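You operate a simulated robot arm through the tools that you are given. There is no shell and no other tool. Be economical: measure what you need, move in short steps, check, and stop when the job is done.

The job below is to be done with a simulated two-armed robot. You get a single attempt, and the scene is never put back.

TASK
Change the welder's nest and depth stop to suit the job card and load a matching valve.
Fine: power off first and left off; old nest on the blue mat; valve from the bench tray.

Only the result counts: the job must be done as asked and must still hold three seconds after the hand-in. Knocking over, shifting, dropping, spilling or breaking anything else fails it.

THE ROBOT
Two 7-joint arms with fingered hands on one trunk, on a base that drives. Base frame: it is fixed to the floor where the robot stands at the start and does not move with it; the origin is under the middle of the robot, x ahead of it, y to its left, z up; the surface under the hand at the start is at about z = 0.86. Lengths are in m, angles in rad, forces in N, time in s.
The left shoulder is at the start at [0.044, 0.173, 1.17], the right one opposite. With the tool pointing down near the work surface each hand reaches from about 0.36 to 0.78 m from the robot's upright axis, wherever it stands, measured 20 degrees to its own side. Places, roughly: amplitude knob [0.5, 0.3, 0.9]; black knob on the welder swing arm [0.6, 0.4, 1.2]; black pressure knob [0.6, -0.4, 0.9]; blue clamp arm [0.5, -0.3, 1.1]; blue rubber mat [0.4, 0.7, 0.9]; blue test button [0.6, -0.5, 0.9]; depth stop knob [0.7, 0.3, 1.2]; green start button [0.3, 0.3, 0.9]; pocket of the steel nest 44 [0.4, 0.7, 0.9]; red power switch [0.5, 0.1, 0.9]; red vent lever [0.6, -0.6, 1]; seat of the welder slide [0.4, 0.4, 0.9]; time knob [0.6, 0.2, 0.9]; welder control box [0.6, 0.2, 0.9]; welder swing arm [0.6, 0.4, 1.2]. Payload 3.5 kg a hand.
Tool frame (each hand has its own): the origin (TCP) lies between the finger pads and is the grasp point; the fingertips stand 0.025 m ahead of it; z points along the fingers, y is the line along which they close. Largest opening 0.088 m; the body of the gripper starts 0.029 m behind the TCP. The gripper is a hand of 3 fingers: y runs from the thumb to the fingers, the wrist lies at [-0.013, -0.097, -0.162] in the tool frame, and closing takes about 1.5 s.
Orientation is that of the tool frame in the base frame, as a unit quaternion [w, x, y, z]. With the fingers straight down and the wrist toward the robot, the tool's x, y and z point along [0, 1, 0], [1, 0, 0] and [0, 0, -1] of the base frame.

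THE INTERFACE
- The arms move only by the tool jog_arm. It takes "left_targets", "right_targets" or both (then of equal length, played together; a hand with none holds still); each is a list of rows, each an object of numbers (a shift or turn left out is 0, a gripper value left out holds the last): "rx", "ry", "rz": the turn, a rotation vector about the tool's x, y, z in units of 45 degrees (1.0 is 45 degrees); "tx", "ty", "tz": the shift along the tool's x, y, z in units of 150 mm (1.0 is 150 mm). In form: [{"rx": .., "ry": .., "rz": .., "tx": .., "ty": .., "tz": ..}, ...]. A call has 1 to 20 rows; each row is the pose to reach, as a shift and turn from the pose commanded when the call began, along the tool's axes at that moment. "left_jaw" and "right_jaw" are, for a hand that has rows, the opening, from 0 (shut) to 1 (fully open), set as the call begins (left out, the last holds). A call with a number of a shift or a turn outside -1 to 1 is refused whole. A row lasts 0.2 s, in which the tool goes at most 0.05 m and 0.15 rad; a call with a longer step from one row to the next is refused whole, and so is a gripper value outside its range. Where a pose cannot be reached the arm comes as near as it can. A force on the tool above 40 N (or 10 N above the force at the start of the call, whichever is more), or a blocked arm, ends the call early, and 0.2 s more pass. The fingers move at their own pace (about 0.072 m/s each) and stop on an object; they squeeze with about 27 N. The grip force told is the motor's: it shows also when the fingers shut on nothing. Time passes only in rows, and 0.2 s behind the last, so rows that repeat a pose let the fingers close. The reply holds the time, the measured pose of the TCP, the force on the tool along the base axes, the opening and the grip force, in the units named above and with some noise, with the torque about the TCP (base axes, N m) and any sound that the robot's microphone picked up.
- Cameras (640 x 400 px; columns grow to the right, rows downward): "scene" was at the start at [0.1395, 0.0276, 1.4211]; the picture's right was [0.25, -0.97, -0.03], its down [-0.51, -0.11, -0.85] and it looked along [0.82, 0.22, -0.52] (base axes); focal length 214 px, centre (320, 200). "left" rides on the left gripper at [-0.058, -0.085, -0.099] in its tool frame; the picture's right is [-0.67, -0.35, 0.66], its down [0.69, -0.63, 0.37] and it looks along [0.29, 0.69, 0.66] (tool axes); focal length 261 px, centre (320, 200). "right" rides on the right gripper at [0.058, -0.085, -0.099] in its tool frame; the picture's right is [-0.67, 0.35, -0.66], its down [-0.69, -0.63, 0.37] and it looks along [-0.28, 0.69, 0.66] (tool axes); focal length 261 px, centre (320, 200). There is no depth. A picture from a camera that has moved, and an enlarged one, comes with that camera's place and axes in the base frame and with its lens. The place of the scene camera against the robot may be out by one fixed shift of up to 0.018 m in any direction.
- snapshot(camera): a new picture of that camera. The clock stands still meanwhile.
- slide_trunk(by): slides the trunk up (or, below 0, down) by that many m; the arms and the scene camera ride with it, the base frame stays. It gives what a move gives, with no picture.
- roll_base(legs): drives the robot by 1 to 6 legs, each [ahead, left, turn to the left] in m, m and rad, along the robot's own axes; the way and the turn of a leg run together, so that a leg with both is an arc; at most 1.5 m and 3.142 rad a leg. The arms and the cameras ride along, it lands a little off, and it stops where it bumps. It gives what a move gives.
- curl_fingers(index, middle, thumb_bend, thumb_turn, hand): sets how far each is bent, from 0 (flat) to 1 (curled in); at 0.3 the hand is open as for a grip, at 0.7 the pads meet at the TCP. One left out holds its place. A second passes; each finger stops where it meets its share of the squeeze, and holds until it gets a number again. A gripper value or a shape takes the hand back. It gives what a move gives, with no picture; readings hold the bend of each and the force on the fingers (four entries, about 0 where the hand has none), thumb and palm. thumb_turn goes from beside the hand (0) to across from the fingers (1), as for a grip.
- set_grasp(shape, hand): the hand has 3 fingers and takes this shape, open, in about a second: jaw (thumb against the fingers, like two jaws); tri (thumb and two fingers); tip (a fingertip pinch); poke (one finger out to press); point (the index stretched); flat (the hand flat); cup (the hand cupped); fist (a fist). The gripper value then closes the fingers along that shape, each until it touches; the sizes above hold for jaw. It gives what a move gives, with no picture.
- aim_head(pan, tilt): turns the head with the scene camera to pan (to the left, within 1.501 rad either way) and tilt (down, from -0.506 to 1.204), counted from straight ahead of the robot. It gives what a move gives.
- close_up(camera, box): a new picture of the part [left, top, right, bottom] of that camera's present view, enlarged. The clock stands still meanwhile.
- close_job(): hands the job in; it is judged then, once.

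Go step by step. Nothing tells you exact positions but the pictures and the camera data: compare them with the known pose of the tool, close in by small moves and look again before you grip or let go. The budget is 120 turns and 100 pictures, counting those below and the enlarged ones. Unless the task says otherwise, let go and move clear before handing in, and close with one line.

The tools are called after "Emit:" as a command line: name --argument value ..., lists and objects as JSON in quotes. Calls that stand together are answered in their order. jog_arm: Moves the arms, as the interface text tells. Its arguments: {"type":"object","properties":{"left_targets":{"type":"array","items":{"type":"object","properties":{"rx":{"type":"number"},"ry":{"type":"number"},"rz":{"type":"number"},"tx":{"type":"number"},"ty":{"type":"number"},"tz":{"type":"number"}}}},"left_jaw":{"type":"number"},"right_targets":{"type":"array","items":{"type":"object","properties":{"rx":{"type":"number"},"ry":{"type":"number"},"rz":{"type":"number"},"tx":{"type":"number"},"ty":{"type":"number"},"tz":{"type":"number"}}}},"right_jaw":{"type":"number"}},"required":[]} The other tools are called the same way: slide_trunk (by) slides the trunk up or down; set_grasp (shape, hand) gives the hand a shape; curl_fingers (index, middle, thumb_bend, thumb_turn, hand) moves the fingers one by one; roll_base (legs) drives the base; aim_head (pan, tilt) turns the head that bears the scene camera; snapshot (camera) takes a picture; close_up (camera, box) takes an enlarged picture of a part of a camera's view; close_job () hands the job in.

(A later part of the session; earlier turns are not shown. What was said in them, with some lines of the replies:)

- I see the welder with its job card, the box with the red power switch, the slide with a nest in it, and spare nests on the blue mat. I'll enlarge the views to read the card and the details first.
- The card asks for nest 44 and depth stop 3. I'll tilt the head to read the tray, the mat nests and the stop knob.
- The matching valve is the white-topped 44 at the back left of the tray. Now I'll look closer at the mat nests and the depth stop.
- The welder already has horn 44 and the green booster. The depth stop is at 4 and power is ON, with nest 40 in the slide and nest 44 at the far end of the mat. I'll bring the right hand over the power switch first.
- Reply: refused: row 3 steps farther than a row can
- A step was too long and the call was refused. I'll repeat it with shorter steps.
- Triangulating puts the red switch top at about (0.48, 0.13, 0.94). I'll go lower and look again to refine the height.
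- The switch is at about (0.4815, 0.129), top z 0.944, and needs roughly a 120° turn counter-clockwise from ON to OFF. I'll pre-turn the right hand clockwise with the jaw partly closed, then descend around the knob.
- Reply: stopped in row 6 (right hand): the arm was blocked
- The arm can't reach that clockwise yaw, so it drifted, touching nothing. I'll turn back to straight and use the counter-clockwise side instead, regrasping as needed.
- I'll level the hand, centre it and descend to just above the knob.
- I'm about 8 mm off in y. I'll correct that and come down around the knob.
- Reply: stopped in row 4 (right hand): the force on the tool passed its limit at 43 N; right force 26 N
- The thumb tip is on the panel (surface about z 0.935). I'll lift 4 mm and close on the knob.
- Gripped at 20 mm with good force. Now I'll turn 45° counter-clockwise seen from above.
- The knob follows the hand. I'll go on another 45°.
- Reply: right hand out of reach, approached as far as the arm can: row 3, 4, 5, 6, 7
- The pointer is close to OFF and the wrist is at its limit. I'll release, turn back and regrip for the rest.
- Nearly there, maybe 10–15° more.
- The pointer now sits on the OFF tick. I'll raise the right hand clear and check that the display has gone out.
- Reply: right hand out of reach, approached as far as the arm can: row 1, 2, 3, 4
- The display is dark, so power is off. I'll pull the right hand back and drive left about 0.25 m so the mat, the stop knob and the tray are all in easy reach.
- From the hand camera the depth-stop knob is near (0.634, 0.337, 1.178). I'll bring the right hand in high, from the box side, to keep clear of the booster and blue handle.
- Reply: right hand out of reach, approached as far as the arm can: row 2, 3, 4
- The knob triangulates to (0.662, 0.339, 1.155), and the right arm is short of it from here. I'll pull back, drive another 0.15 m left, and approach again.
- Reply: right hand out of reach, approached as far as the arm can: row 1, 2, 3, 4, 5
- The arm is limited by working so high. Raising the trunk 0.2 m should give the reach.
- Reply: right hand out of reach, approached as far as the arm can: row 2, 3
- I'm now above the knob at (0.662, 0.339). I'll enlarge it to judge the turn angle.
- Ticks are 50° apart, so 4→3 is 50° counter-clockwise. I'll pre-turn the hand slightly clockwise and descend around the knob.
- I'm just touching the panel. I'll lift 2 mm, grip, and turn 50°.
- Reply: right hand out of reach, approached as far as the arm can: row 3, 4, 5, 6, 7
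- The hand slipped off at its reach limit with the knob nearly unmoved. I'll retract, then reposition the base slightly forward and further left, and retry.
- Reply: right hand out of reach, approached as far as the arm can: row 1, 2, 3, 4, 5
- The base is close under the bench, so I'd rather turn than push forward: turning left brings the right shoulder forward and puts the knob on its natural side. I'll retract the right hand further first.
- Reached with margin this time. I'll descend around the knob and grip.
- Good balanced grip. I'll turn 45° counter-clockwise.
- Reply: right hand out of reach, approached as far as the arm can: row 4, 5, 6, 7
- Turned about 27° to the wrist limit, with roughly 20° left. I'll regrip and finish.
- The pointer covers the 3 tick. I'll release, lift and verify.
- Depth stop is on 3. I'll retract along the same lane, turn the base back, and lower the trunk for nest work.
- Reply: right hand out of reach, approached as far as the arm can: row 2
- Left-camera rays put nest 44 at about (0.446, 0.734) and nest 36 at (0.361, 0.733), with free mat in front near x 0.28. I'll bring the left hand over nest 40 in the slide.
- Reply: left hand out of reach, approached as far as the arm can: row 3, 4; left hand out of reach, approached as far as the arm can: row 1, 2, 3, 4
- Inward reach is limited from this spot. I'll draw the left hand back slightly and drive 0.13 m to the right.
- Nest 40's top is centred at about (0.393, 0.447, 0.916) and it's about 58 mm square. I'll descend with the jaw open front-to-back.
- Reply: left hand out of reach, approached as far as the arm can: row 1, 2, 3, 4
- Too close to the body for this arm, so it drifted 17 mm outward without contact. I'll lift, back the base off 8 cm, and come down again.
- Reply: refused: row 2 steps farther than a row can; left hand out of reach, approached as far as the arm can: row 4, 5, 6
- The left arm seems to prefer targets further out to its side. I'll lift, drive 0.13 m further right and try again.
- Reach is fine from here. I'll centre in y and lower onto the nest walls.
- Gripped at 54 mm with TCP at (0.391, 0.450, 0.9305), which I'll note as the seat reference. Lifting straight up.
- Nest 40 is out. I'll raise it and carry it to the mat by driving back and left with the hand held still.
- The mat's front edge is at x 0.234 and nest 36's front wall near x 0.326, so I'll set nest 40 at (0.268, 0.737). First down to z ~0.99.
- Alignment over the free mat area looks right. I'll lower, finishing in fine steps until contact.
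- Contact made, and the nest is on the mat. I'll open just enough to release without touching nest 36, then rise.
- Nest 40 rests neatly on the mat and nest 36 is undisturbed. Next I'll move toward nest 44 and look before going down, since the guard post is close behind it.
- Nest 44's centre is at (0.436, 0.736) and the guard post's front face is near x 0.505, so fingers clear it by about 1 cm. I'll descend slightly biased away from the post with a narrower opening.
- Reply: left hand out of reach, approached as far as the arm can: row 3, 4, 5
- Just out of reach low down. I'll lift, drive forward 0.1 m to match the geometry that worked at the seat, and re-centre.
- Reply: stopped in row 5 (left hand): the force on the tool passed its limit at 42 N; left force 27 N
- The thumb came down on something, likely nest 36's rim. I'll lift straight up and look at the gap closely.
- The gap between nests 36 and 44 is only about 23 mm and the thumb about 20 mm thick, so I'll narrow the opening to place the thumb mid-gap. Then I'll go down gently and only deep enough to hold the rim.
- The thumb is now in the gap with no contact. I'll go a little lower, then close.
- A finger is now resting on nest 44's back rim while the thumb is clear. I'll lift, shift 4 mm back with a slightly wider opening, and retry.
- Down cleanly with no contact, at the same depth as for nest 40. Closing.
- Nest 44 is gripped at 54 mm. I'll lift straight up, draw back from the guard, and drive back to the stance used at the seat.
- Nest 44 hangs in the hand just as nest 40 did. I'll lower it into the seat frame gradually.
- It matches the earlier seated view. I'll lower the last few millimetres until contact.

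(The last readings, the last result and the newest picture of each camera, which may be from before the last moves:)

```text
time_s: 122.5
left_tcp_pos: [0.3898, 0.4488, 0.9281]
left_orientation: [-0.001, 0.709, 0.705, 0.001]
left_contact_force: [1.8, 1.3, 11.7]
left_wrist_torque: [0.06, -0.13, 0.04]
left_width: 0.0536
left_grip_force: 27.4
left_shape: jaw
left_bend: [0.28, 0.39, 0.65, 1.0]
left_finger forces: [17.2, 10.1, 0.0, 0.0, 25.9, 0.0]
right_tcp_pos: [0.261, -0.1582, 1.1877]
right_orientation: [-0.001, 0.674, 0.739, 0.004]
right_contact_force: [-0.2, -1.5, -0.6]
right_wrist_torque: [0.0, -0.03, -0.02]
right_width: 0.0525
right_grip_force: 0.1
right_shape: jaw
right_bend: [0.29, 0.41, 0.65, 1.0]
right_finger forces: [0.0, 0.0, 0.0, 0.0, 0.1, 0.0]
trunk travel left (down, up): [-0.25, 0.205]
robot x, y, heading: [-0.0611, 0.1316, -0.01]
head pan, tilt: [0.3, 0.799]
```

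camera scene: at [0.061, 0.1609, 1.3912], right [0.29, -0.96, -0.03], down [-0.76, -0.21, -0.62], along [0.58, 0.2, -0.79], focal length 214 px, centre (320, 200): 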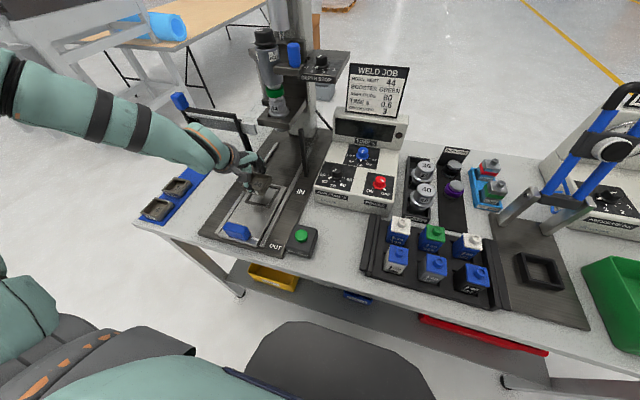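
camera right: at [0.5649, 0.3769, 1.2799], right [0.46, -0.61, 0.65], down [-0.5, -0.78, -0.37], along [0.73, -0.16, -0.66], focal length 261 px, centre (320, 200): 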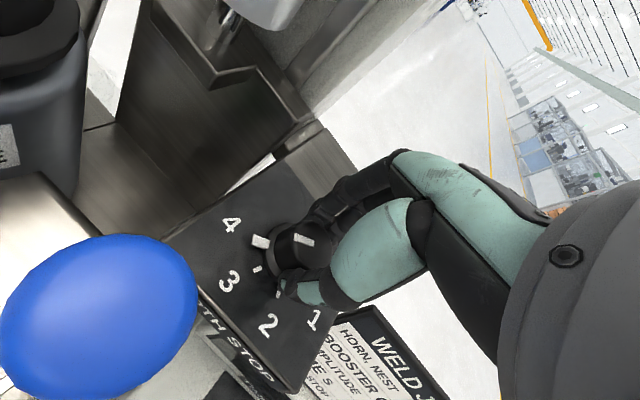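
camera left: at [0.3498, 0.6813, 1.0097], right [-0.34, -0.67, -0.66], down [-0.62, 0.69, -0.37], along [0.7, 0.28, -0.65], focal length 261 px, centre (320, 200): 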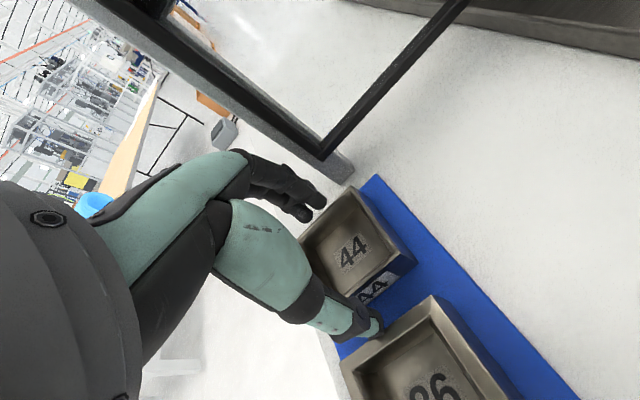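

Firm contact at the reference height, so it's seated. I'll release and rise.

Emit:
jog_arm --left_jaw 0.75 --left_targets '[{}, {}, {}, {"tz": -0.06}, {"tz": -0.2}, {"tz": -0.45}, {"tz": -0.7}, {"tz": -0.95}]'

Emit:
close_up --camera "left" --box '[330, 200, 550, 390]'

```text
time_s: 124.3
left_tcp_pos: [0.3897, 0.4468, 1.0736]
left_orientation: [-0.003, 0.709, 0.705, 0.001]
left_contact_force: [-0.8, 0.6, -0.9]
left_wrist_torque: [-0.03, 0.01, 0.01]
left_width: 0.0657
left_grip_force: 0.0
left_shape: jaw
left_bend: [0.27, 0.36, 0.54, 0.99]
left_finger forces: [0.0, 0.0, 0.0, 0.1, 0.0, 0.0]
right_tcp_pos: [0.2613, -0.1591, 1.1877]
right_orientation: [-0.002, 0.673, 0.739, 0.005]
right_contact_force: [-0.7, 0.0, 0.4]
right_wrist_torque: [0.03, 0.0, 0.01]
right_width: 0.0523
right_grip_force: 0.1
right_shape: jaw
right_bend: [0.29, 0.41, 0.65, 1.0]
right_finger forces: [0.1, 0.1, 0.0, 0.0, 0.0, 0.1]
trunk travel left (down, up): [-0.25, 0.205]
robot x, y, heading: [-0.062, 0.1333, -0.005]
head pan, tilt: [0.3, 0.799]
```

```text
2.11 times, centred on (440, 295) of left
camera zoom: at [0.3059, 0.3892, 1.1713], right [-0.35, -0.67, -0.66], down [-0.63, 0.69, -0.36], along [0.7, 0.28, -0.66], focal length 549 px, centre (67, 0)
```

zoom: 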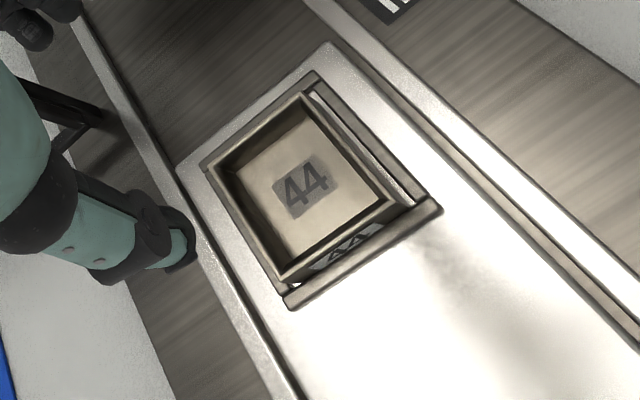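

Nest 44 sits square in the seat. Now the valve: I'll raise the left hand and drive right so the 44 valve comes into the same proven arm pose.

Emit:
jog_arm --left_jaw 0.8 --left_targets '[{"tz": -0.25}, {"tz": -0.4}]'

Emit:
roll_base --legs '[[0, -0.38, 0]]'

Emit:
snapshot --camera "left"

```text
time_s: 124.9
left_tcp_pos: [0.3908, 0.4468, 1.133]
left_orientation: [-0.002, 0.709, 0.705, 0.001]
left_contact_force: [0.9, 0.1, 0.2]
left_wrist_torque: [-0.01, 0.03, -0.01]
left_width: 0.07
left_grip_force: 0.1
left_shape: jaw
left_bend: [0.27, 0.34, 0.49, 0.99]
left_finger forces: [0.0, 0.0, 0.1, 0.0, 0.0, 0.1]
right_tcp_pos: [0.26, -0.158, 1.1878]
right_orientation: [-0.003, 0.674, 0.739, 0.004]
right_contact_force: [-0.6, -1.4, 0.3]
right_wrist_torque: [-0.01, 0.0, -0.03]
right_width: 0.0527
right_grip_force: 0.0
right_shape: jaw
right_bend: [0.29, 0.41, 0.65, 1.0]
right_finger forces: [0.0, 0.0, 0.1, 0.0, 0.0, 0.1]
trunk travel left (down, up): [-0.25, 0.205]
robot x, y, heading: [-0.0619, 0.1309, -0.007]
head pan, tilt: [0.3, 0.799]
```

```text
time_s: 127.3
left_tcp_pos: [0.3873, 0.0572, 1.132]
left_orientation: [-0.001, 0.709, 0.705, 0.0]
left_contact_force: [-0.6, -0.3, -0.7]
left_wrist_torque: [0.04, 0.01, 0.0]
left_width: 0.0702
left_grip_force: 0.1
left_shape: jaw
left_bend: [0.27, 0.34, 0.49, 0.99]
left_finger forces: [0.0, 0.1, 0.0, 0.0, 0.0, 0.1]
right_tcp_pos: [0.26, -0.5479, 1.188]
right_orientation: [-0.001, 0.674, 0.739, 0.004]
right_contact_force: [0.4, -0.3, 0.3]
right_wrist_torque: [0.02, 0.0, -0.02]
right_width: 0.0525
right_grip_force: 0.0
right_shape: jaw
right_bend: [0.29, 0.41, 0.65, 1.0]
right_finger forces: [0.1, 0.0, 0.0, 0.0, 0.2, 0.0]
trunk travel left (down, up): [-0.25, 0.205]
robot x, y, heading: [-0.0642, -0.2551, -0.007]
head pan, tilt: [0.3, 0.799]
```

```text
13 pictures are left
camera left: at [0.3035, -0.0005, 1.2306], right [-0.35, -0.67, -0.66], down [-0.63, 0.69, -0.36], along [0.69, 0.28, -0.66], focal length 261 px, centre (320, 200)
```

left: 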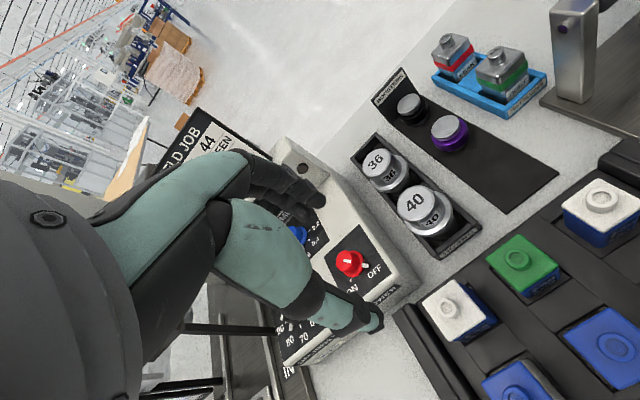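

The 44 valve's cap is near (0.381, 0.069). I'll centre above and come lower for a more precise look.

Emit:
jog_arm --left_targets '[{"tx": 0.08, "ty": -0.03, "tz": 0.25}, {"tx": 0.08, "ty": -0.03, "tz": 0.5}, {"tx": 0.08, "ty": -0.03, "tz": 0.75}, {"tx": 0.08, "ty": -0.03, "tz": 0.9}, {"tx": 0.08, "ty": -0.03, "tz": 0.9}]'

Emit:
close_up --camera "left" --box '[300, 180, 520, 390]'

```text
time_s: 128.5
left_tcp_pos: [0.3848, 0.0677, 0.9965]
left_orientation: [-0.002, 0.709, 0.705, 0.001]
left_contact_force: [0.5, -0.3, 0.4]
left_wrist_torque: [0.03, 0.01, 0.0]
left_width: 0.0701
left_grip_force: 0.0
left_shape: jaw
left_bend: [0.27, 0.34, 0.49, 0.99]
left_finger forces: [0.1, 0.1, 0.0, 0.1, 0.0, 0.0]
right_tcp_pos: [0.2588, -0.549, 1.1865]
right_orientation: [-0.003, 0.673, 0.739, 0.005]
right_contact_force: [-0.9, -0.7, 0.6]
right_wrist_torque: [-0.03, 0.01, -0.02]
right_width: 0.0523
right_grip_force: 0.0
right_shape: jaw
right_bend: [0.29, 0.41, 0.65, 1.0]
right_finger forces: [0.1, 0.0, 0.0, 0.1, 0.0, 0.1]
trunk travel left (down, up): [-0.25, 0.205]
robot x, y, heading: [-0.0656, -0.2563, -0.006]
head pan, tilt: [0.3, 0.799]
```

```text
1.90 times, centred on (410, 285) of left
camera zoom: at [0.2997, 0.0106, 1.095], right [-0.35, -0.67, -0.66], down [-0.63, 0.69, -0.36], along [0.69, 0.28, -0.66], focal length 496 px, centre (149, 38)
```

zoom: 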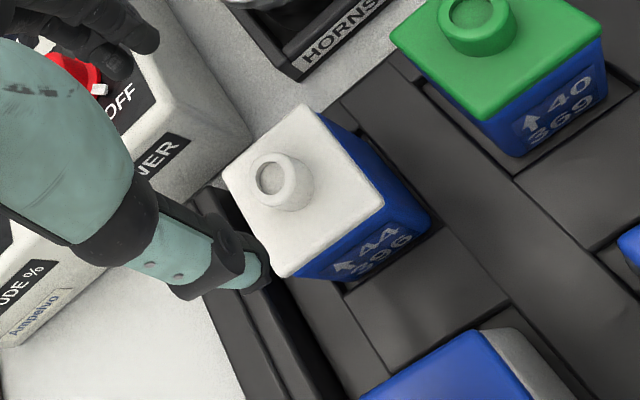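

I need the cap height more precisely, so I'll shift the hand a known amount sideways and triangulate with enlarged views.

Emit:
jog_arm --left_targets '[{"tx": -0.04, "ty": -0.1}, {"tx": -0.04, "ty": -0.2}, {"tx": -0.04, "ty": -0.2}]'

Emit:
close_up --camera "left" --box '[300, 180, 520, 390]'

```text
time_s: 129.3
left_tcp_pos: [0.3559, 0.0635, 0.9957]
left_orientation: [-0.003, 0.709, 0.705, 0.001]
left_contact_force: [-0.2, 0.3, -0.3]
left_wrist_torque: [0.02, -0.02, 0.02]
left_width: 0.0702
left_grip_force: 0.1
left_shape: jaw
left_bend: [0.27, 0.34, 0.49, 0.99]
left_finger forces: [0.1, 0.0, 0.0, 0.0, 0.0, 0.0]
right_tcp_pos: [0.2606, -0.5486, 1.1865]
right_orientation: [-0.002, 0.674, 0.738, 0.003]
right_contact_force: [0.3, 0.2, 0.5]
right_wrist_torque: [0.0, -0.02, 0.0]
right_width: 0.0522
right_grip_force: 0.1
right_shape: jaw
right_bend: [0.29, 0.41, 0.65, 1.0]
right_finger forces: [0.0, 0.1, 0.0, 0.0, 0.0, 0.0]
trunk travel left (down, up): [-0.25, 0.205]
robot x, y, heading: [-0.0632, -0.2591, -0.005]
head pan, tilt: [0.3, 0.799]
```

```text
1.90 times, centred on (410, 285) of left
camera zoom: at [0.2697, 0.0051, 1.0956], right [-0.35, -0.67, -0.66], down [-0.63, 0.69, -0.36], along [0.69, 0.28, -0.66], focal length 496 px, centre (149, 38)
```

zoom: 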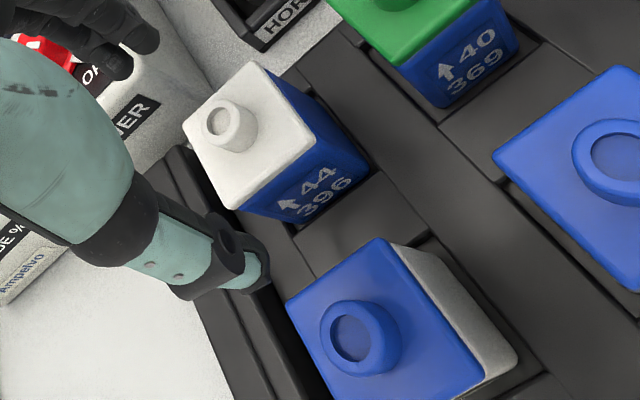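

Triangulation gives cap centre (0.368, 0.061), top z 0.925, about 43×40 mm with 34 mm to the front neighbour. I'll descend around it with a 60 mm opening.

Emit:
jog_arm --left_jaw 0.68 --left_targets '[{"tx": -0.012, "ty": 0.089}, {"tx": -0.012, "ty": 0.089}, {"tx": -0.012, "ty": 0.089, "tz": 0.12}, {"tx": -0.012, "ty": 0.089, "tz": 0.24}, {"tx": -0.012, "ty": 0.089, "tz": 0.34}, {"tx": -0.012, "ty": 0.089, "tz": 0.42}, {"tx": -0.012, "ty": 0.089, "tz": 0.42}]'

Emit:
close_up --camera "left" --box '[260, 160, 480, 370]'

```text
time_s: 130.9
left_tcp_pos: [0.3672, 0.0622, 0.9362]
left_orientation: [-0.003, 0.709, 0.705, 0.001]
left_contact_force: [-0.8, 0.2, -0.3]
left_wrist_torque: [-0.01, -0.03, -0.05]
left_width: 0.06
left_grip_force: 0.1
left_shape: jaw
left_bend: [0.28, 0.38, 0.59, 0.99]
left_finger forces: [0.0, 0.0, 0.1, 0.0, 0.1, 0.1]
right_tcp_pos: [0.259, -0.5483, 1.187]
right_orientation: [-0.002, 0.673, 0.739, 0.004]
right_contact_force: [0.3, -0.3, -0.2]
right_wrist_torque: [0.02, -0.02, -0.03]
right_width: 0.0524
right_grip_force: 0.1
right_shape: jaw
right_bend: [0.29, 0.41, 0.65, 1.0]
right_finger forces: [0.0, 0.0, 0.1, 0.1, 0.1, 0.0]
trunk travel left (down, up): [-0.25, 0.205]
robot x, y, heading: [-0.0655, -0.2586, -0.0]
head pan, tilt: [0.3, 0.799]
```

```text
1.90 times, centred on (370, 265) of left
camera zoom: at [0.2816, 0.0041, 1.0332], right [-0.35, -0.67, -0.66], down [-0.63, 0.69, -0.36], along [0.69, 0.28, -0.66], focal length 496 px, centre (225, 76)
```

zoom: 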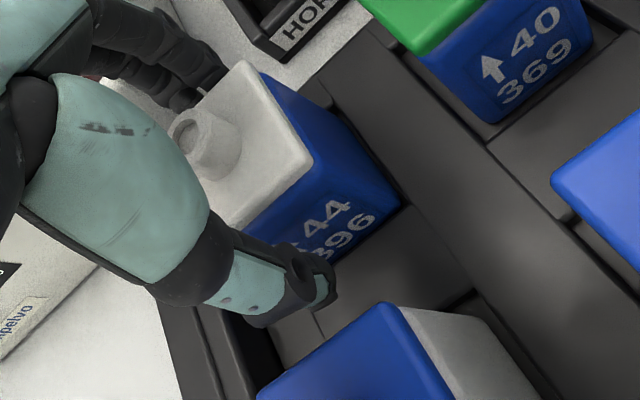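

Well centred, with the thumb clear of the neighbour. Down a last few millimetres, close and lift.

Emit:
jog_arm --left_targets '[{"tz": 0.02, "ty": 0.01}, {"tz": 0.045, "ty": 0.01}, {"tz": 0.045, "ty": 0.01}]'

Emit:
jog_arm --left_jaw 0.0 --left_targets '[{}, {}, {}, {}, {}, {}]'

Emit:
jog_arm --left_targets '[{"tz": -0.04}, {"tz": -0.1}, {"tz": -0.2}, {"tz": -0.4}, {"tz": -0.6}, {"tz": -0.85}, {"tz": -1.0}]'

Emit:
snapshot --camera "left"

```text
time_s: 131.7
left_tcp_pos: [0.3689, 0.0616, 0.9266]
left_orientation: [-0.001, 0.709, 0.705, 0.0]
left_contact_force: [-0.2, 0.2, 0.5]
left_wrist_torque: [-0.01, -0.03, -0.01]
left_width: 0.0604
left_grip_force: 0.1
left_shape: jaw
left_bend: [0.28, 0.38, 0.59, 0.99]
left_finger forces: [0.0, 0.0, 0.0, 0.1, 0.0, 0.0]
right_tcp_pos: [0.2598, -0.5482, 1.1884]
right_orientation: [-0.002, 0.674, 0.739, 0.004]
right_contact_force: [-0.6, -0.4, -1.0]
right_wrist_torque: [0.0, 0.02, 0.01]
right_width: 0.0528
right_grip_force: 0.0
right_shape: jaw
right_bend: [0.29, 0.41, 0.65, 1.0]
right_finger forces: [0.0, 0.1, 0.0, 0.0, 0.0, 0.0]
trunk travel left (down, up): [-0.25, 0.205]
robot x, y, heading: [-0.0641, -0.256, -0.004]
head pan, tilt: [0.3, 0.799]
```

```text
time_s: 133.1
left_tcp_pos: [0.3689, 0.0616, 0.9269]
left_orientation: [-0.002, 0.709, 0.705, 0.001]
left_contact_force: [0.7, -0.4, 0.0]
left_wrist_torque: [0.03, -0.05, -0.03]
left_width: 0.0383
left_grip_force: 27.4
left_shape: jaw
left_bend: [0.74, 0.47, 0.72, 1.0]
left_finger forces: [15.7, 8.9, 0.1, 0.0, 24.3, 0.0]
right_tcp_pos: [0.2598, -0.5477, 1.1873]
right_orientation: [-0.002, 0.674, 0.739, 0.004]
right_contact_force: [0.5, 0.4, -0.8]
right_wrist_torque: [-0.01, 0.01, 0.0]
right_width: 0.0526
right_grip_force: 0.0
right_shape: jaw
right_bend: [0.29, 0.41, 0.65, 1.0]
right_finger forces: [0.0, 0.0, 0.1, 0.0, 0.1, 0.0]
trunk travel left (down, up): [-0.25, 0.205]
robot x, y, heading: [-0.0625, -0.2567, -0.005]
head pan, tilt: [0.3, 0.799]
```

```text
time_s: 134.7
left_tcp_pos: [0.3696, 0.0615, 1.0777]
left_orientation: [-0.002, 0.709, 0.705, 0.0]
left_contact_force: [0.2, -0.5, -0.8]
left_wrist_torque: [0.03, -0.02, 0.03]
left_width: 0.0382
left_grip_force: 27.0
left_shape: jaw
left_bend: [0.74, 0.47, 0.72, 1.0]
left_finger forces: [15.9, 8.9, 0.0, 0.0, 24.7, 0.0]
right_tcp_pos: [0.2598, -0.5482, 1.1862]
right_orientation: [-0.002, 0.674, 0.739, 0.004]
right_contact_force: [0.4, -0.2, 0.0]
right_wrist_torque: [0.01, 0.02, -0.01]
right_width: 0.0525
right_grip_force: 0.2
right_shape: jaw
right_bend: [0.29, 0.41, 0.65, 1.0]
right_finger forces: [0.0, 0.1, 0.0, 0.1, 0.0, 0.1]
trunk travel left (down, up): [-0.25, 0.205]
robot x, y, heading: [-0.0663, -0.2562, -0.009]
head pan, tilt: [0.3, 0.799]
```

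```text
9 pictures are left
camera left: at [0.2841, 0.0039, 1.1774], right [-0.35, -0.67, -0.66], down [-0.63, 0.69, -0.36], along [0.69, 0.28, -0.66], focal length 261 px, centre (320, 200)
```

left: 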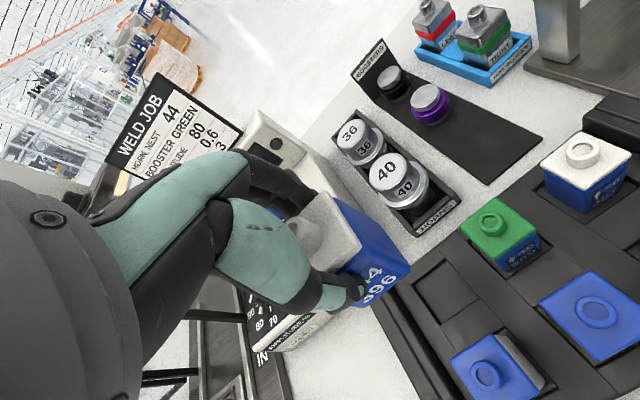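

The valve is out of the tray and the neighbours are untouched. I'll drive left to the seat stance, aiming for the pocket centre at (0.389, 0.446).

Emit:
roll_base --legs '[[0, 0.386, 0]]'

```text
time_s: 137.2
left_tcp_pos: [0.3723, 0.4514, 1.078]
left_orientation: [-0.001, 0.709, 0.705, 0.001]
left_contact_force: [-0.4, 0.2, -1.4]
left_wrist_torque: [-0.01, -0.03, 0.02]
left_width: 0.038
left_grip_force: 27.4
left_shape: jaw
left_bend: [0.74, 0.47, 0.72, 1.0]
left_finger forces: [15.8, 8.9, 0.0, 0.1, 24.8, 0.1]
right_tcp_pos: [0.2628, -0.1573, 1.1877]
right_orientation: [-0.001, 0.673, 0.74, 0.004]
right_contact_force: [0.1, 0.1, 0.3]
right_wrist_torque: [0.02, 0.01, -0.02]
right_width: 0.0525
right_grip_force: 0.0
right_shape: jaw
right_bend: [0.29, 0.41, 0.65, 1.0]
right_finger forces: [0.0, 0.0, 0.1, 0.1, 0.1, 0.0]
trunk travel left (down, up): [-0.25, 0.205]
robot x, y, heading: [-0.06, 0.1353, -0.009]
head pan, tilt: [0.3, 0.799]
```

Emit:
jog_arm --left_targets '[{"tx": -0.037, "ty": 0.113}, {"tx": -0.037, "ty": 0.113, "tz": 0.2}, {"tx": -0.037, "ty": 0.113, "tz": 0.4}, {"tx": -0.037, "ty": 0.113, "tz": 0.52}, {"tx": -0.037, "ty": 0.113, "tz": 0.52}]'

Emit:
close_up --camera "left" --box '[280, 160, 500, 370]'

```text
time_s: 138.4
left_tcp_pos: [0.3892, 0.4479, 0.9988]
left_orientation: [-0.002, 0.709, 0.705, 0.0]
left_contact_force: [-0.3, 0.5, -0.4]
left_wrist_torque: [0.01, 0.01, 0.02]
left_width: 0.0379
left_grip_force: 27.4
left_shape: jaw
left_bend: [0.74, 0.47, 0.72, 1.0]
left_finger forces: [15.9, 9.0, 0.0, 0.0, 24.6, 0.1]
right_tcp_pos: [0.2624, -0.1578, 1.1875]
right_orientation: [-0.002, 0.674, 0.739, 0.004]
right_contact_force: [0.8, 0.4, -0.4]
right_wrist_torque: [0.02, 0.02, 0.01]
right_width: 0.0524
right_grip_force: 0.1
right_shape: jaw
right_bend: [0.29, 0.41, 0.65, 1.0]
right_finger forces: [0.0, 0.0, 0.0, 0.1, 0.0, 0.0]
trunk travel left (down, up): [-0.25, 0.205]
robot x, y, heading: [-0.064, 0.1337, -0.006]
head pan, tilt: [0.3, 0.799]
```

```text
1.90 times, centred on (390, 265) of left
camera zoom: at [0.3033, 0.3897, 1.0988], right [-0.35, -0.67, -0.66], down [-0.63, 0.69, -0.36], along [0.7, 0.28, -0.66], focal length 496 px, centre (187, 76)
```

zoom: 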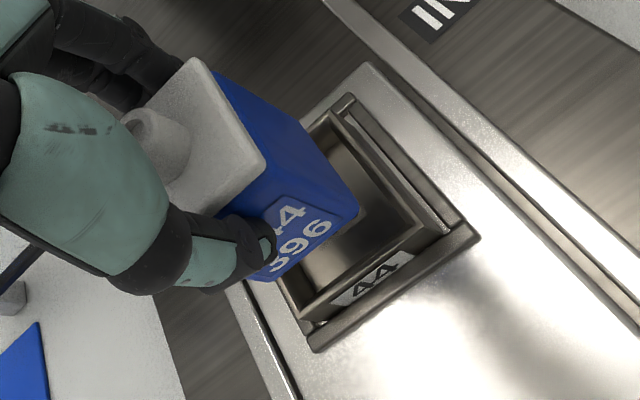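

The valve hangs square above the pocket. I'll lower to just above the rim and check alignment.

Emit:
jog_arm --left_targets '[{"tz": 0.06}, {"tz": 0.12}, {"tz": 0.15}, {"tz": 0.15}]'

Emit:
close_up --camera "left" --box '[300, 180, 460, 340]'

Emit:
close_up --camera "scene" --box '[220, 150, 320, 230]'

```text
time_s: 139.4
left_tcp_pos: [0.388, 0.4482, 0.9792]
left_orientation: [-0.002, 0.709, 0.705, 0.001]
left_contact_force: [0.0, -0.2, -1.6]
left_wrist_torque: [0.03, -0.03, -0.03]
left_width: 0.038
left_grip_force: 26.7
left_shape: jaw
left_bend: [0.74, 0.47, 0.72, 1.0]
left_finger forces: [15.7, 9.0, 0.1, 0.0, 24.6, 0.0]
right_tcp_pos: [0.2627, -0.1577, 1.1879]
right_orientation: [-0.001, 0.674, 0.739, 0.003]
right_contact_force: [-0.2, 0.1, 0.4]
right_wrist_torque: [0.0, -0.03, 0.0]
right_width: 0.0522
right_grip_force: 0.0
right_shape: jaw
right_bend: [0.29, 0.41, 0.65, 1.0]
right_finger forces: [0.0, 0.1, 0.0, 0.1, 0.0, 0.0]
trunk travel left (down, up): [-0.25, 0.205]
robot x, y, heading: [-0.0626, 0.1335, -0.001]
head pan, tilt: [0.3, 0.799]
```

```text
2.50 times, centred on (380, 260) of left
camera zoom: at [0.303, 0.3905, 1.0765], right [-0.35, -0.67, -0.66], down [-0.63, 0.69, -0.36], along [0.69, 0.28, -0.66], focal length 652 px, centre (170, 50)
```

zoom: 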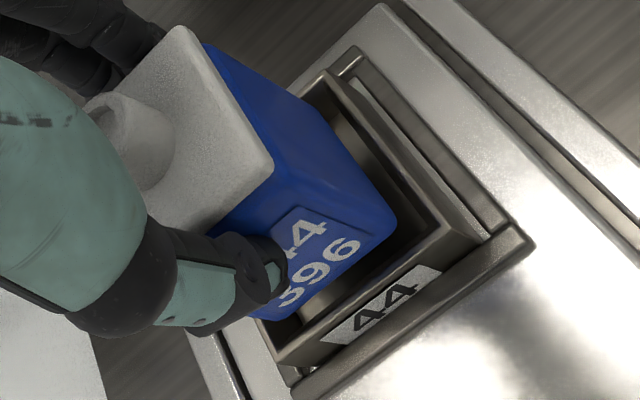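

```text
5.00 times, centred on (270, 190) of scene
camera zoom: at [0.0615, 0.1619, 1.3911], right [0.29, -0.96, -0.03], down [-0.76, -0.21, -0.62], along [0.58, 0.2, -0.79], focal length 1072 px, centre (570, 250)
```

zoom: 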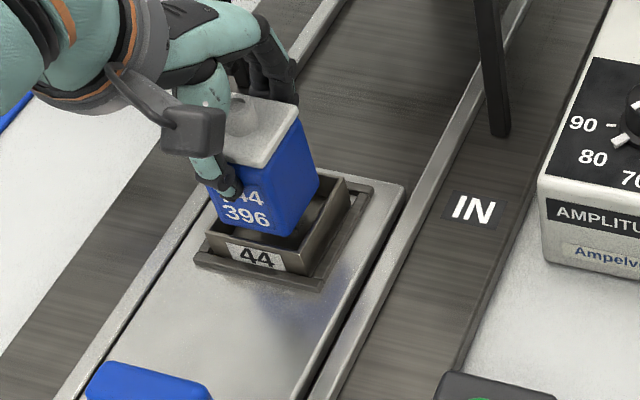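

The valve seems biased by about 3 mm toward +x and +y relative to the pocket. I'll correct that, then lower gently and watch the force.

Emit:
jog_arm --left_targets '[{"tx": -0.021, "ty": -0.02}, {"tx": -0.021, "ty": -0.02, "tz": 0.03}, {"tx": -0.021, "ty": -0.02, "tz": 0.05}, {"tx": -0.021, "ty": -0.02, "tz": 0.07}, {"tx": -0.021, "ty": -0.02, "tz": 0.09}, {"tx": -0.021, "ty": -0.02, "tz": 0.09}]'

Emit:
close_up --camera "left" --box '[300, 180, 460, 340]'

```text
time_s: 140.8
left_tcp_pos: [0.3862, 0.4432, 0.9628]
left_orientation: [-0.003, 0.71, 0.704, 0.0]
left_contact_force: [3.4, 0.7, -1.4]
left_wrist_torque: [0.01, -0.21, 0.03]
left_width: 0.0383
left_grip_force: 27.4
left_shape: jaw
left_bend: [0.74, 0.46, 0.73, 1.0]
left_finger forces: [18.0, 10.6, 0.0, 0.0, 24.9, 0.0]
right_tcp_pos: [0.2619, -0.1574, 1.187]
right_orientation: [-0.001, 0.673, 0.739, 0.004]
right_contact_force: [0.6, 0.2, -0.2]
right_wrist_torque: [-0.02, 0.0, 0.0]
right_width: 0.0529
right_grip_force: 0.1
right_shape: jaw
right_bend: [0.29, 0.41, 0.65, 1.0]
right_finger forces: [0.0, 0.0, 0.0, 0.1, 0.0, 0.0]
trunk travel left (down, up): [-0.25, 0.205]
robot x, y, heading: [-0.0593, 0.1326, -0.008]
head pan, tilt: [0.3, 0.799]
```

```text
2.50 times, centred on (380, 260) of left
camera zoom: at [0.3012, 0.3861, 1.0628], right [-0.36, -0.67, -0.66], down [-0.63, 0.69, -0.36], along [0.69, 0.28, -0.66], focal length 652 px, centre (170, 50)
```

zoom: 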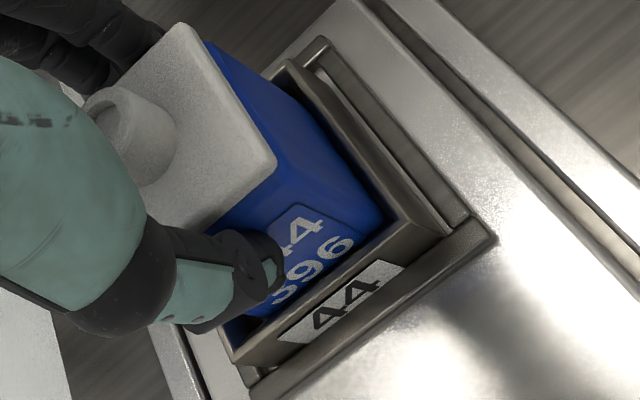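

The valve has entered the pocket, with a slight push from the front wall. I'll ease back 1.5 mm and continue down to the floor.

Emit:
jog_arm --left_targets '[{"ty": 0.01}, {"ty": 0.01, "tz": 0.015}, {"ty": 0.01, "tz": 0.03}, {"ty": 0.01, "tz": 0.045}, {"ty": 0.01, "tz": 0.06}, {"ty": 0.01, "tz": 0.06}]'

```text
time_s: 142.2
left_tcp_pos: [0.3884, 0.4442, 0.9569]
left_orientation: [0.0, 0.71, 0.705, 0.001]
left_contact_force: [3.0, 7.0, 22.3]
left_wrist_torque: [0.12, -0.13, 0.14]
left_width: 0.0386
left_grip_force: 27.0
left_shape: jaw
left_bend: [0.74, 0.46, 0.73, 1.0]
left_finger forces: [19.0, 11.9, 0.0, 0.0, 27.3, 0.0]
right_tcp_pos: [0.2609, -0.1582, 1.1873]
right_orientation: [-0.002, 0.674, 0.739, 0.005]
right_contact_force: [-0.6, 0.6, 0.1]
right_wrist_torque: [0.02, 0.03, 0.02]
right_width: 0.0522
right_grip_force: 0.2
right_shape: jaw
right_bend: [0.29, 0.41, 0.65, 1.0]
right_finger forces: [0.0, 0.0, 0.0, 0.0, 0.1, 0.1]
trunk travel left (down, up): [-0.25, 0.205]
robot x, y, heading: [-0.0635, 0.1329, -0.008]
head pan, tilt: [0.3, 0.799]
```

Firm upward force suggests it's on the pocket floor. I'll relieve the push, look once, and then release.

Emit:
jog_arm --left_targets '[{"tx": 0.006, "tz": -0.01}, {"tx": 0.006, "tz": -0.01}]'

Emit:
close_up --camera "scene" --box '[220, 150, 320, 230]'

```text
time_s: 142.8
left_tcp_pos: [0.3877, 0.4435, 0.9581]
left_orientation: [-0.001, 0.709, 0.705, 0.001]
left_contact_force: [5.5, 2.3, 18.5]
left_wrist_torque: [0.02, -0.2, 0.05]
left_width: 0.0391
left_grip_force: 26.8
left_shape: jaw
left_bend: [0.74, 0.46, 0.73, 1.0]
left_finger forces: [19.6, 11.8, 0.0, 0.0, 26.5, 0.1]
right_tcp_pos: [0.2609, -0.159, 1.1865]
right_orientation: [-0.002, 0.674, 0.739, 0.004]
right_contact_force: [-0.9, 0.2, -0.7]
right_wrist_torque: [0.01, -0.03, -0.05]
right_width: 0.0527
right_grip_force: 0.0
right_shape: jaw
right_bend: [0.29, 0.41, 0.65, 1.0]
right_finger forces: [0.1, 0.1, 0.1, 0.0, 0.0, 0.0]
trunk travel left (down, up): [-0.25, 0.205]
robot x, y, heading: [-0.0639, 0.1372, -0.01]
head pan, tilt: [0.3, 0.799]
```

```text
5.00 times, centred on (270, 190) of scene
camera zoom: at [0.0604, 0.161, 1.3913], right [0.29, -0.96, -0.03], down [-0.76, -0.21, -0.62], along [0.58, 0.2, -0.79], focal length 1072 px, centre (570, 250)
```

zoom: 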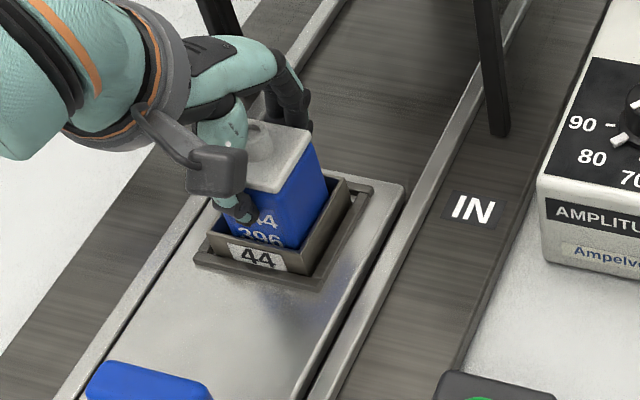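

The valve is down inside the nest, squarely. I'll ease off the front wall and release.

Emit:
jog_arm --left_targets '[{"ty": 0.012, "tz": -0.015}, {"ty": 0.012, "tz": -0.015}]'

Emit:
jog_arm --left_jaw 0.6 --left_targets '[{}, {}, {}, {}, {}]'

Emit:
jog_arm --left_jaw 0.7 --left_targets '[{"tz": -0.05}, {"tz": -0.12}, {"tz": -0.3}, {"tz": -0.55}, {"tz": -0.8}, {"tz": -1.0}]'

Emit:
close_up --camera "left" --box '[330, 180, 570, 390]'

```text
time_s: 143.4
left_tcp_pos: [0.388, 0.4453, 0.9572]
left_orientation: [-0.001, 0.709, 0.705, 0.0]
left_contact_force: [-1.3, -0.1, 4.8]
left_wrist_torque: [-0.01, 0.04, 0.02]
left_width: 0.0386
left_grip_force: 26.8
left_shape: jaw
left_bend: [0.74, 0.46, 0.73, 1.0]
left_finger forces: [16.5, 9.7, 0.0, 0.1, 28.1, 0.0]
right_tcp_pos: [0.261, -0.1579, 1.1865]
right_orientation: [-0.002, 0.674, 0.739, 0.003]
right_contact_force: [-0.3, -0.1, 0.1]
right_wrist_torque: [0.02, 0.01, 0.01]
right_width: 0.0526
right_grip_force: 0.0
right_shape: jaw
right_bend: [0.29, 0.41, 0.65, 1.0]
right_finger forces: [0.0, 0.1, 0.1, 0.0, 0.0, 0.1]
trunk travel left (down, up): [-0.25, 0.205]
robot x, y, heading: [-0.061, 0.1338, -0.006]
head pan, tilt: [0.3, 0.799]
```

```text
time_s: 144.6
left_tcp_pos: [0.3895, 0.4457, 0.9585]
left_orientation: [-0.001, 0.71, 0.705, 0.001]
left_contact_force: [-0.2, -0.6, 0.7]
left_wrist_torque: [0.03, 0.0, -0.03]
left_width: 0.0525
left_grip_force: 0.0
left_shape: jaw
left_bend: [0.29, 0.41, 0.65, 1.0]
left_finger forces: [0.0, 0.0, 0.0, 0.1, 0.1, 0.1]
right_tcp_pos: [0.2624, -0.1573, 1.1882]
right_orientation: [-0.001, 0.673, 0.74, 0.003]
right_contact_force: [-0.3, 0.0, -0.2]
right_wrist_torque: [-0.02, 0.02, 0.0]
right_width: 0.0526
right_grip_force: 0.0
right_shape: jaw
right_bend: [0.29, 0.41, 0.65, 1.0]
right_finger forces: [0.1, 0.1, 0.0, 0.0, 0.0, 0.0]
trunk travel left (down, up): [-0.25, 0.205]
robot x, y, heading: [-0.065, 0.1351, -0.006]
head pan, tilt: [0.3, 0.799]
```

```text
time_s: 146.0
left_tcp_pos: [0.3873, 0.445, 1.1098]
left_orientation: [-0.002, 0.709, 0.705, 0.0]
left_contact_force: [0.4, -0.1, -0.4]
left_wrist_torque: [0.01, 0.0, 0.03]
left_width: 0.0613
left_grip_force: 0.2
left_shape: jaw
left_bend: [0.27, 0.37, 0.58, 0.99]
left_finger forces: [0.1, 0.0, 0.1, 0.0, 0.1, 0.0]
right_tcp_pos: [0.2616, -0.1566, 1.1875]
right_orientation: [-0.001, 0.673, 0.74, 0.003]
right_contact_force: [0.1, 1.0, 0.7]
right_wrist_torque: [-0.01, -0.01, 0.0]
right_width: 0.0523
right_grip_force: 0.0
right_shape: jaw
right_bend: [0.29, 0.41, 0.65, 1.0]
right_finger forces: [0.0, 0.0, 0.1, 0.0, 0.0, 0.1]
trunk travel left (down, up): [-0.25, 0.205]
robot x, y, heading: [-0.0635, 0.133, -0.012]
head pan, tilt: [0.3, 0.799]
```

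```text
1.90 times, centred on (450, 285) of left
camera zoom: at [0.302, 0.387, 1.2079], right [-0.35, -0.67, -0.66], down [-0.63, 0.69, -0.36], along [0.7, 0.28, -0.66], focal length 496 px, centre (72, 38)
```

zoom: 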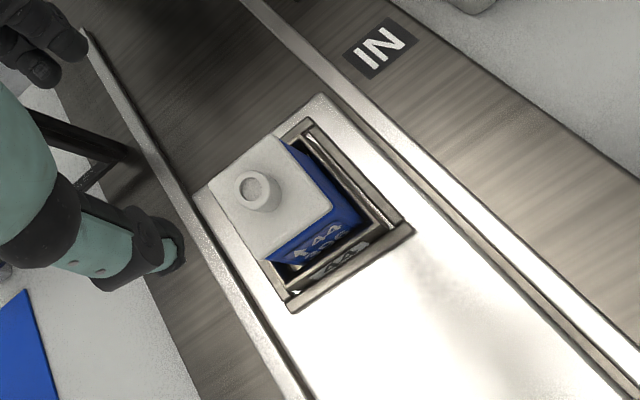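

The valve stands upright and square in nest 44. I'll draw the hand clear and take one last overview.

Emit:
jog_arm --left_targets '[{"tz": -0.25}, {"tz": -0.5}, {"tz": -0.5, "ty": -0.25}, {"tz": -0.5, "ty": -0.5}]'

Emit:
close_up --camera "scene" --box '[120, 30, 440, 280]'

```text
time_s: 147.0
left_tcp_pos: [0.313, 0.4456, 1.1817]
left_orientation: [-0.002, 0.71, 0.705, 0.001]
left_contact_force: [-0.3, -0.9, 0.6]
left_wrist_torque: [0.01, 0.02, -0.01]
left_width: 0.0614
left_grip_force: 0.0
left_shape: jaw
left_bend: [0.27, 0.37, 0.58, 0.99]
left_finger forces: [0.0, 0.0, 0.0, 0.0, 0.1, 0.0]
right_tcp_pos: [0.2602, -0.1575, 1.1882]
right_orientation: [-0.001, 0.674, 0.738, 0.004]
right_contact_force: [-1.2, -0.3, -0.2]
right_wrist_torque: [-0.02, -0.03, 0.02]
right_width: 0.0522
right_grip_force: 0.2
right_shape: jaw
right_bend: [0.29, 0.41, 0.65, 1.0]
right_finger forces: [0.0, 0.0, 0.0, 0.0, 0.1, 0.0]
trunk travel left (down, up): [-0.25, 0.205]
robot x, y, heading: [-0.0621, 0.135, -0.008]
head pan, tilt: [0.3, 0.799]
```

```text
1.60 times, centred on (280, 155) of scene
camera zoom: at [0.0593, 0.162, 1.3914], right [0.29, -0.96, -0.03], down [-0.76, -0.21, -0.62], along [0.58, 0.2, -0.79], focal length 343 px, centre (384, 272)
```

zoom: 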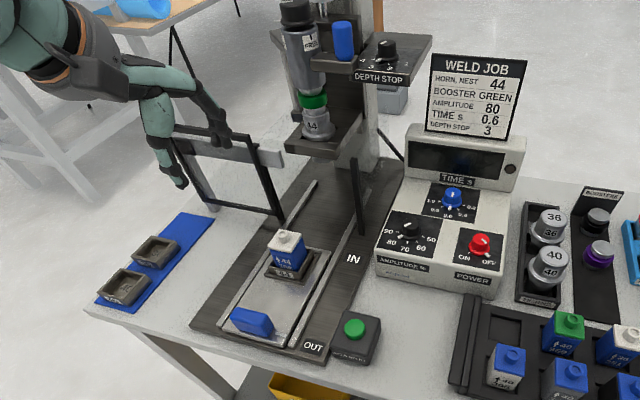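

Everything is in place: power OFF, depth stop on 3, nest 40 on the mat, nest 44 in the seat with the 44 valve loaded, and both hands clear. Handing in.

Emit:
close_job

```text
The job is handed in.
```

The welder is set to the job card and loaded: power was switched off first and left off, nest 44 is in the slide, the depth stop is on 3, the 44 valve from the bench tray is in the nest, and old nest 40 is on the blue mat.
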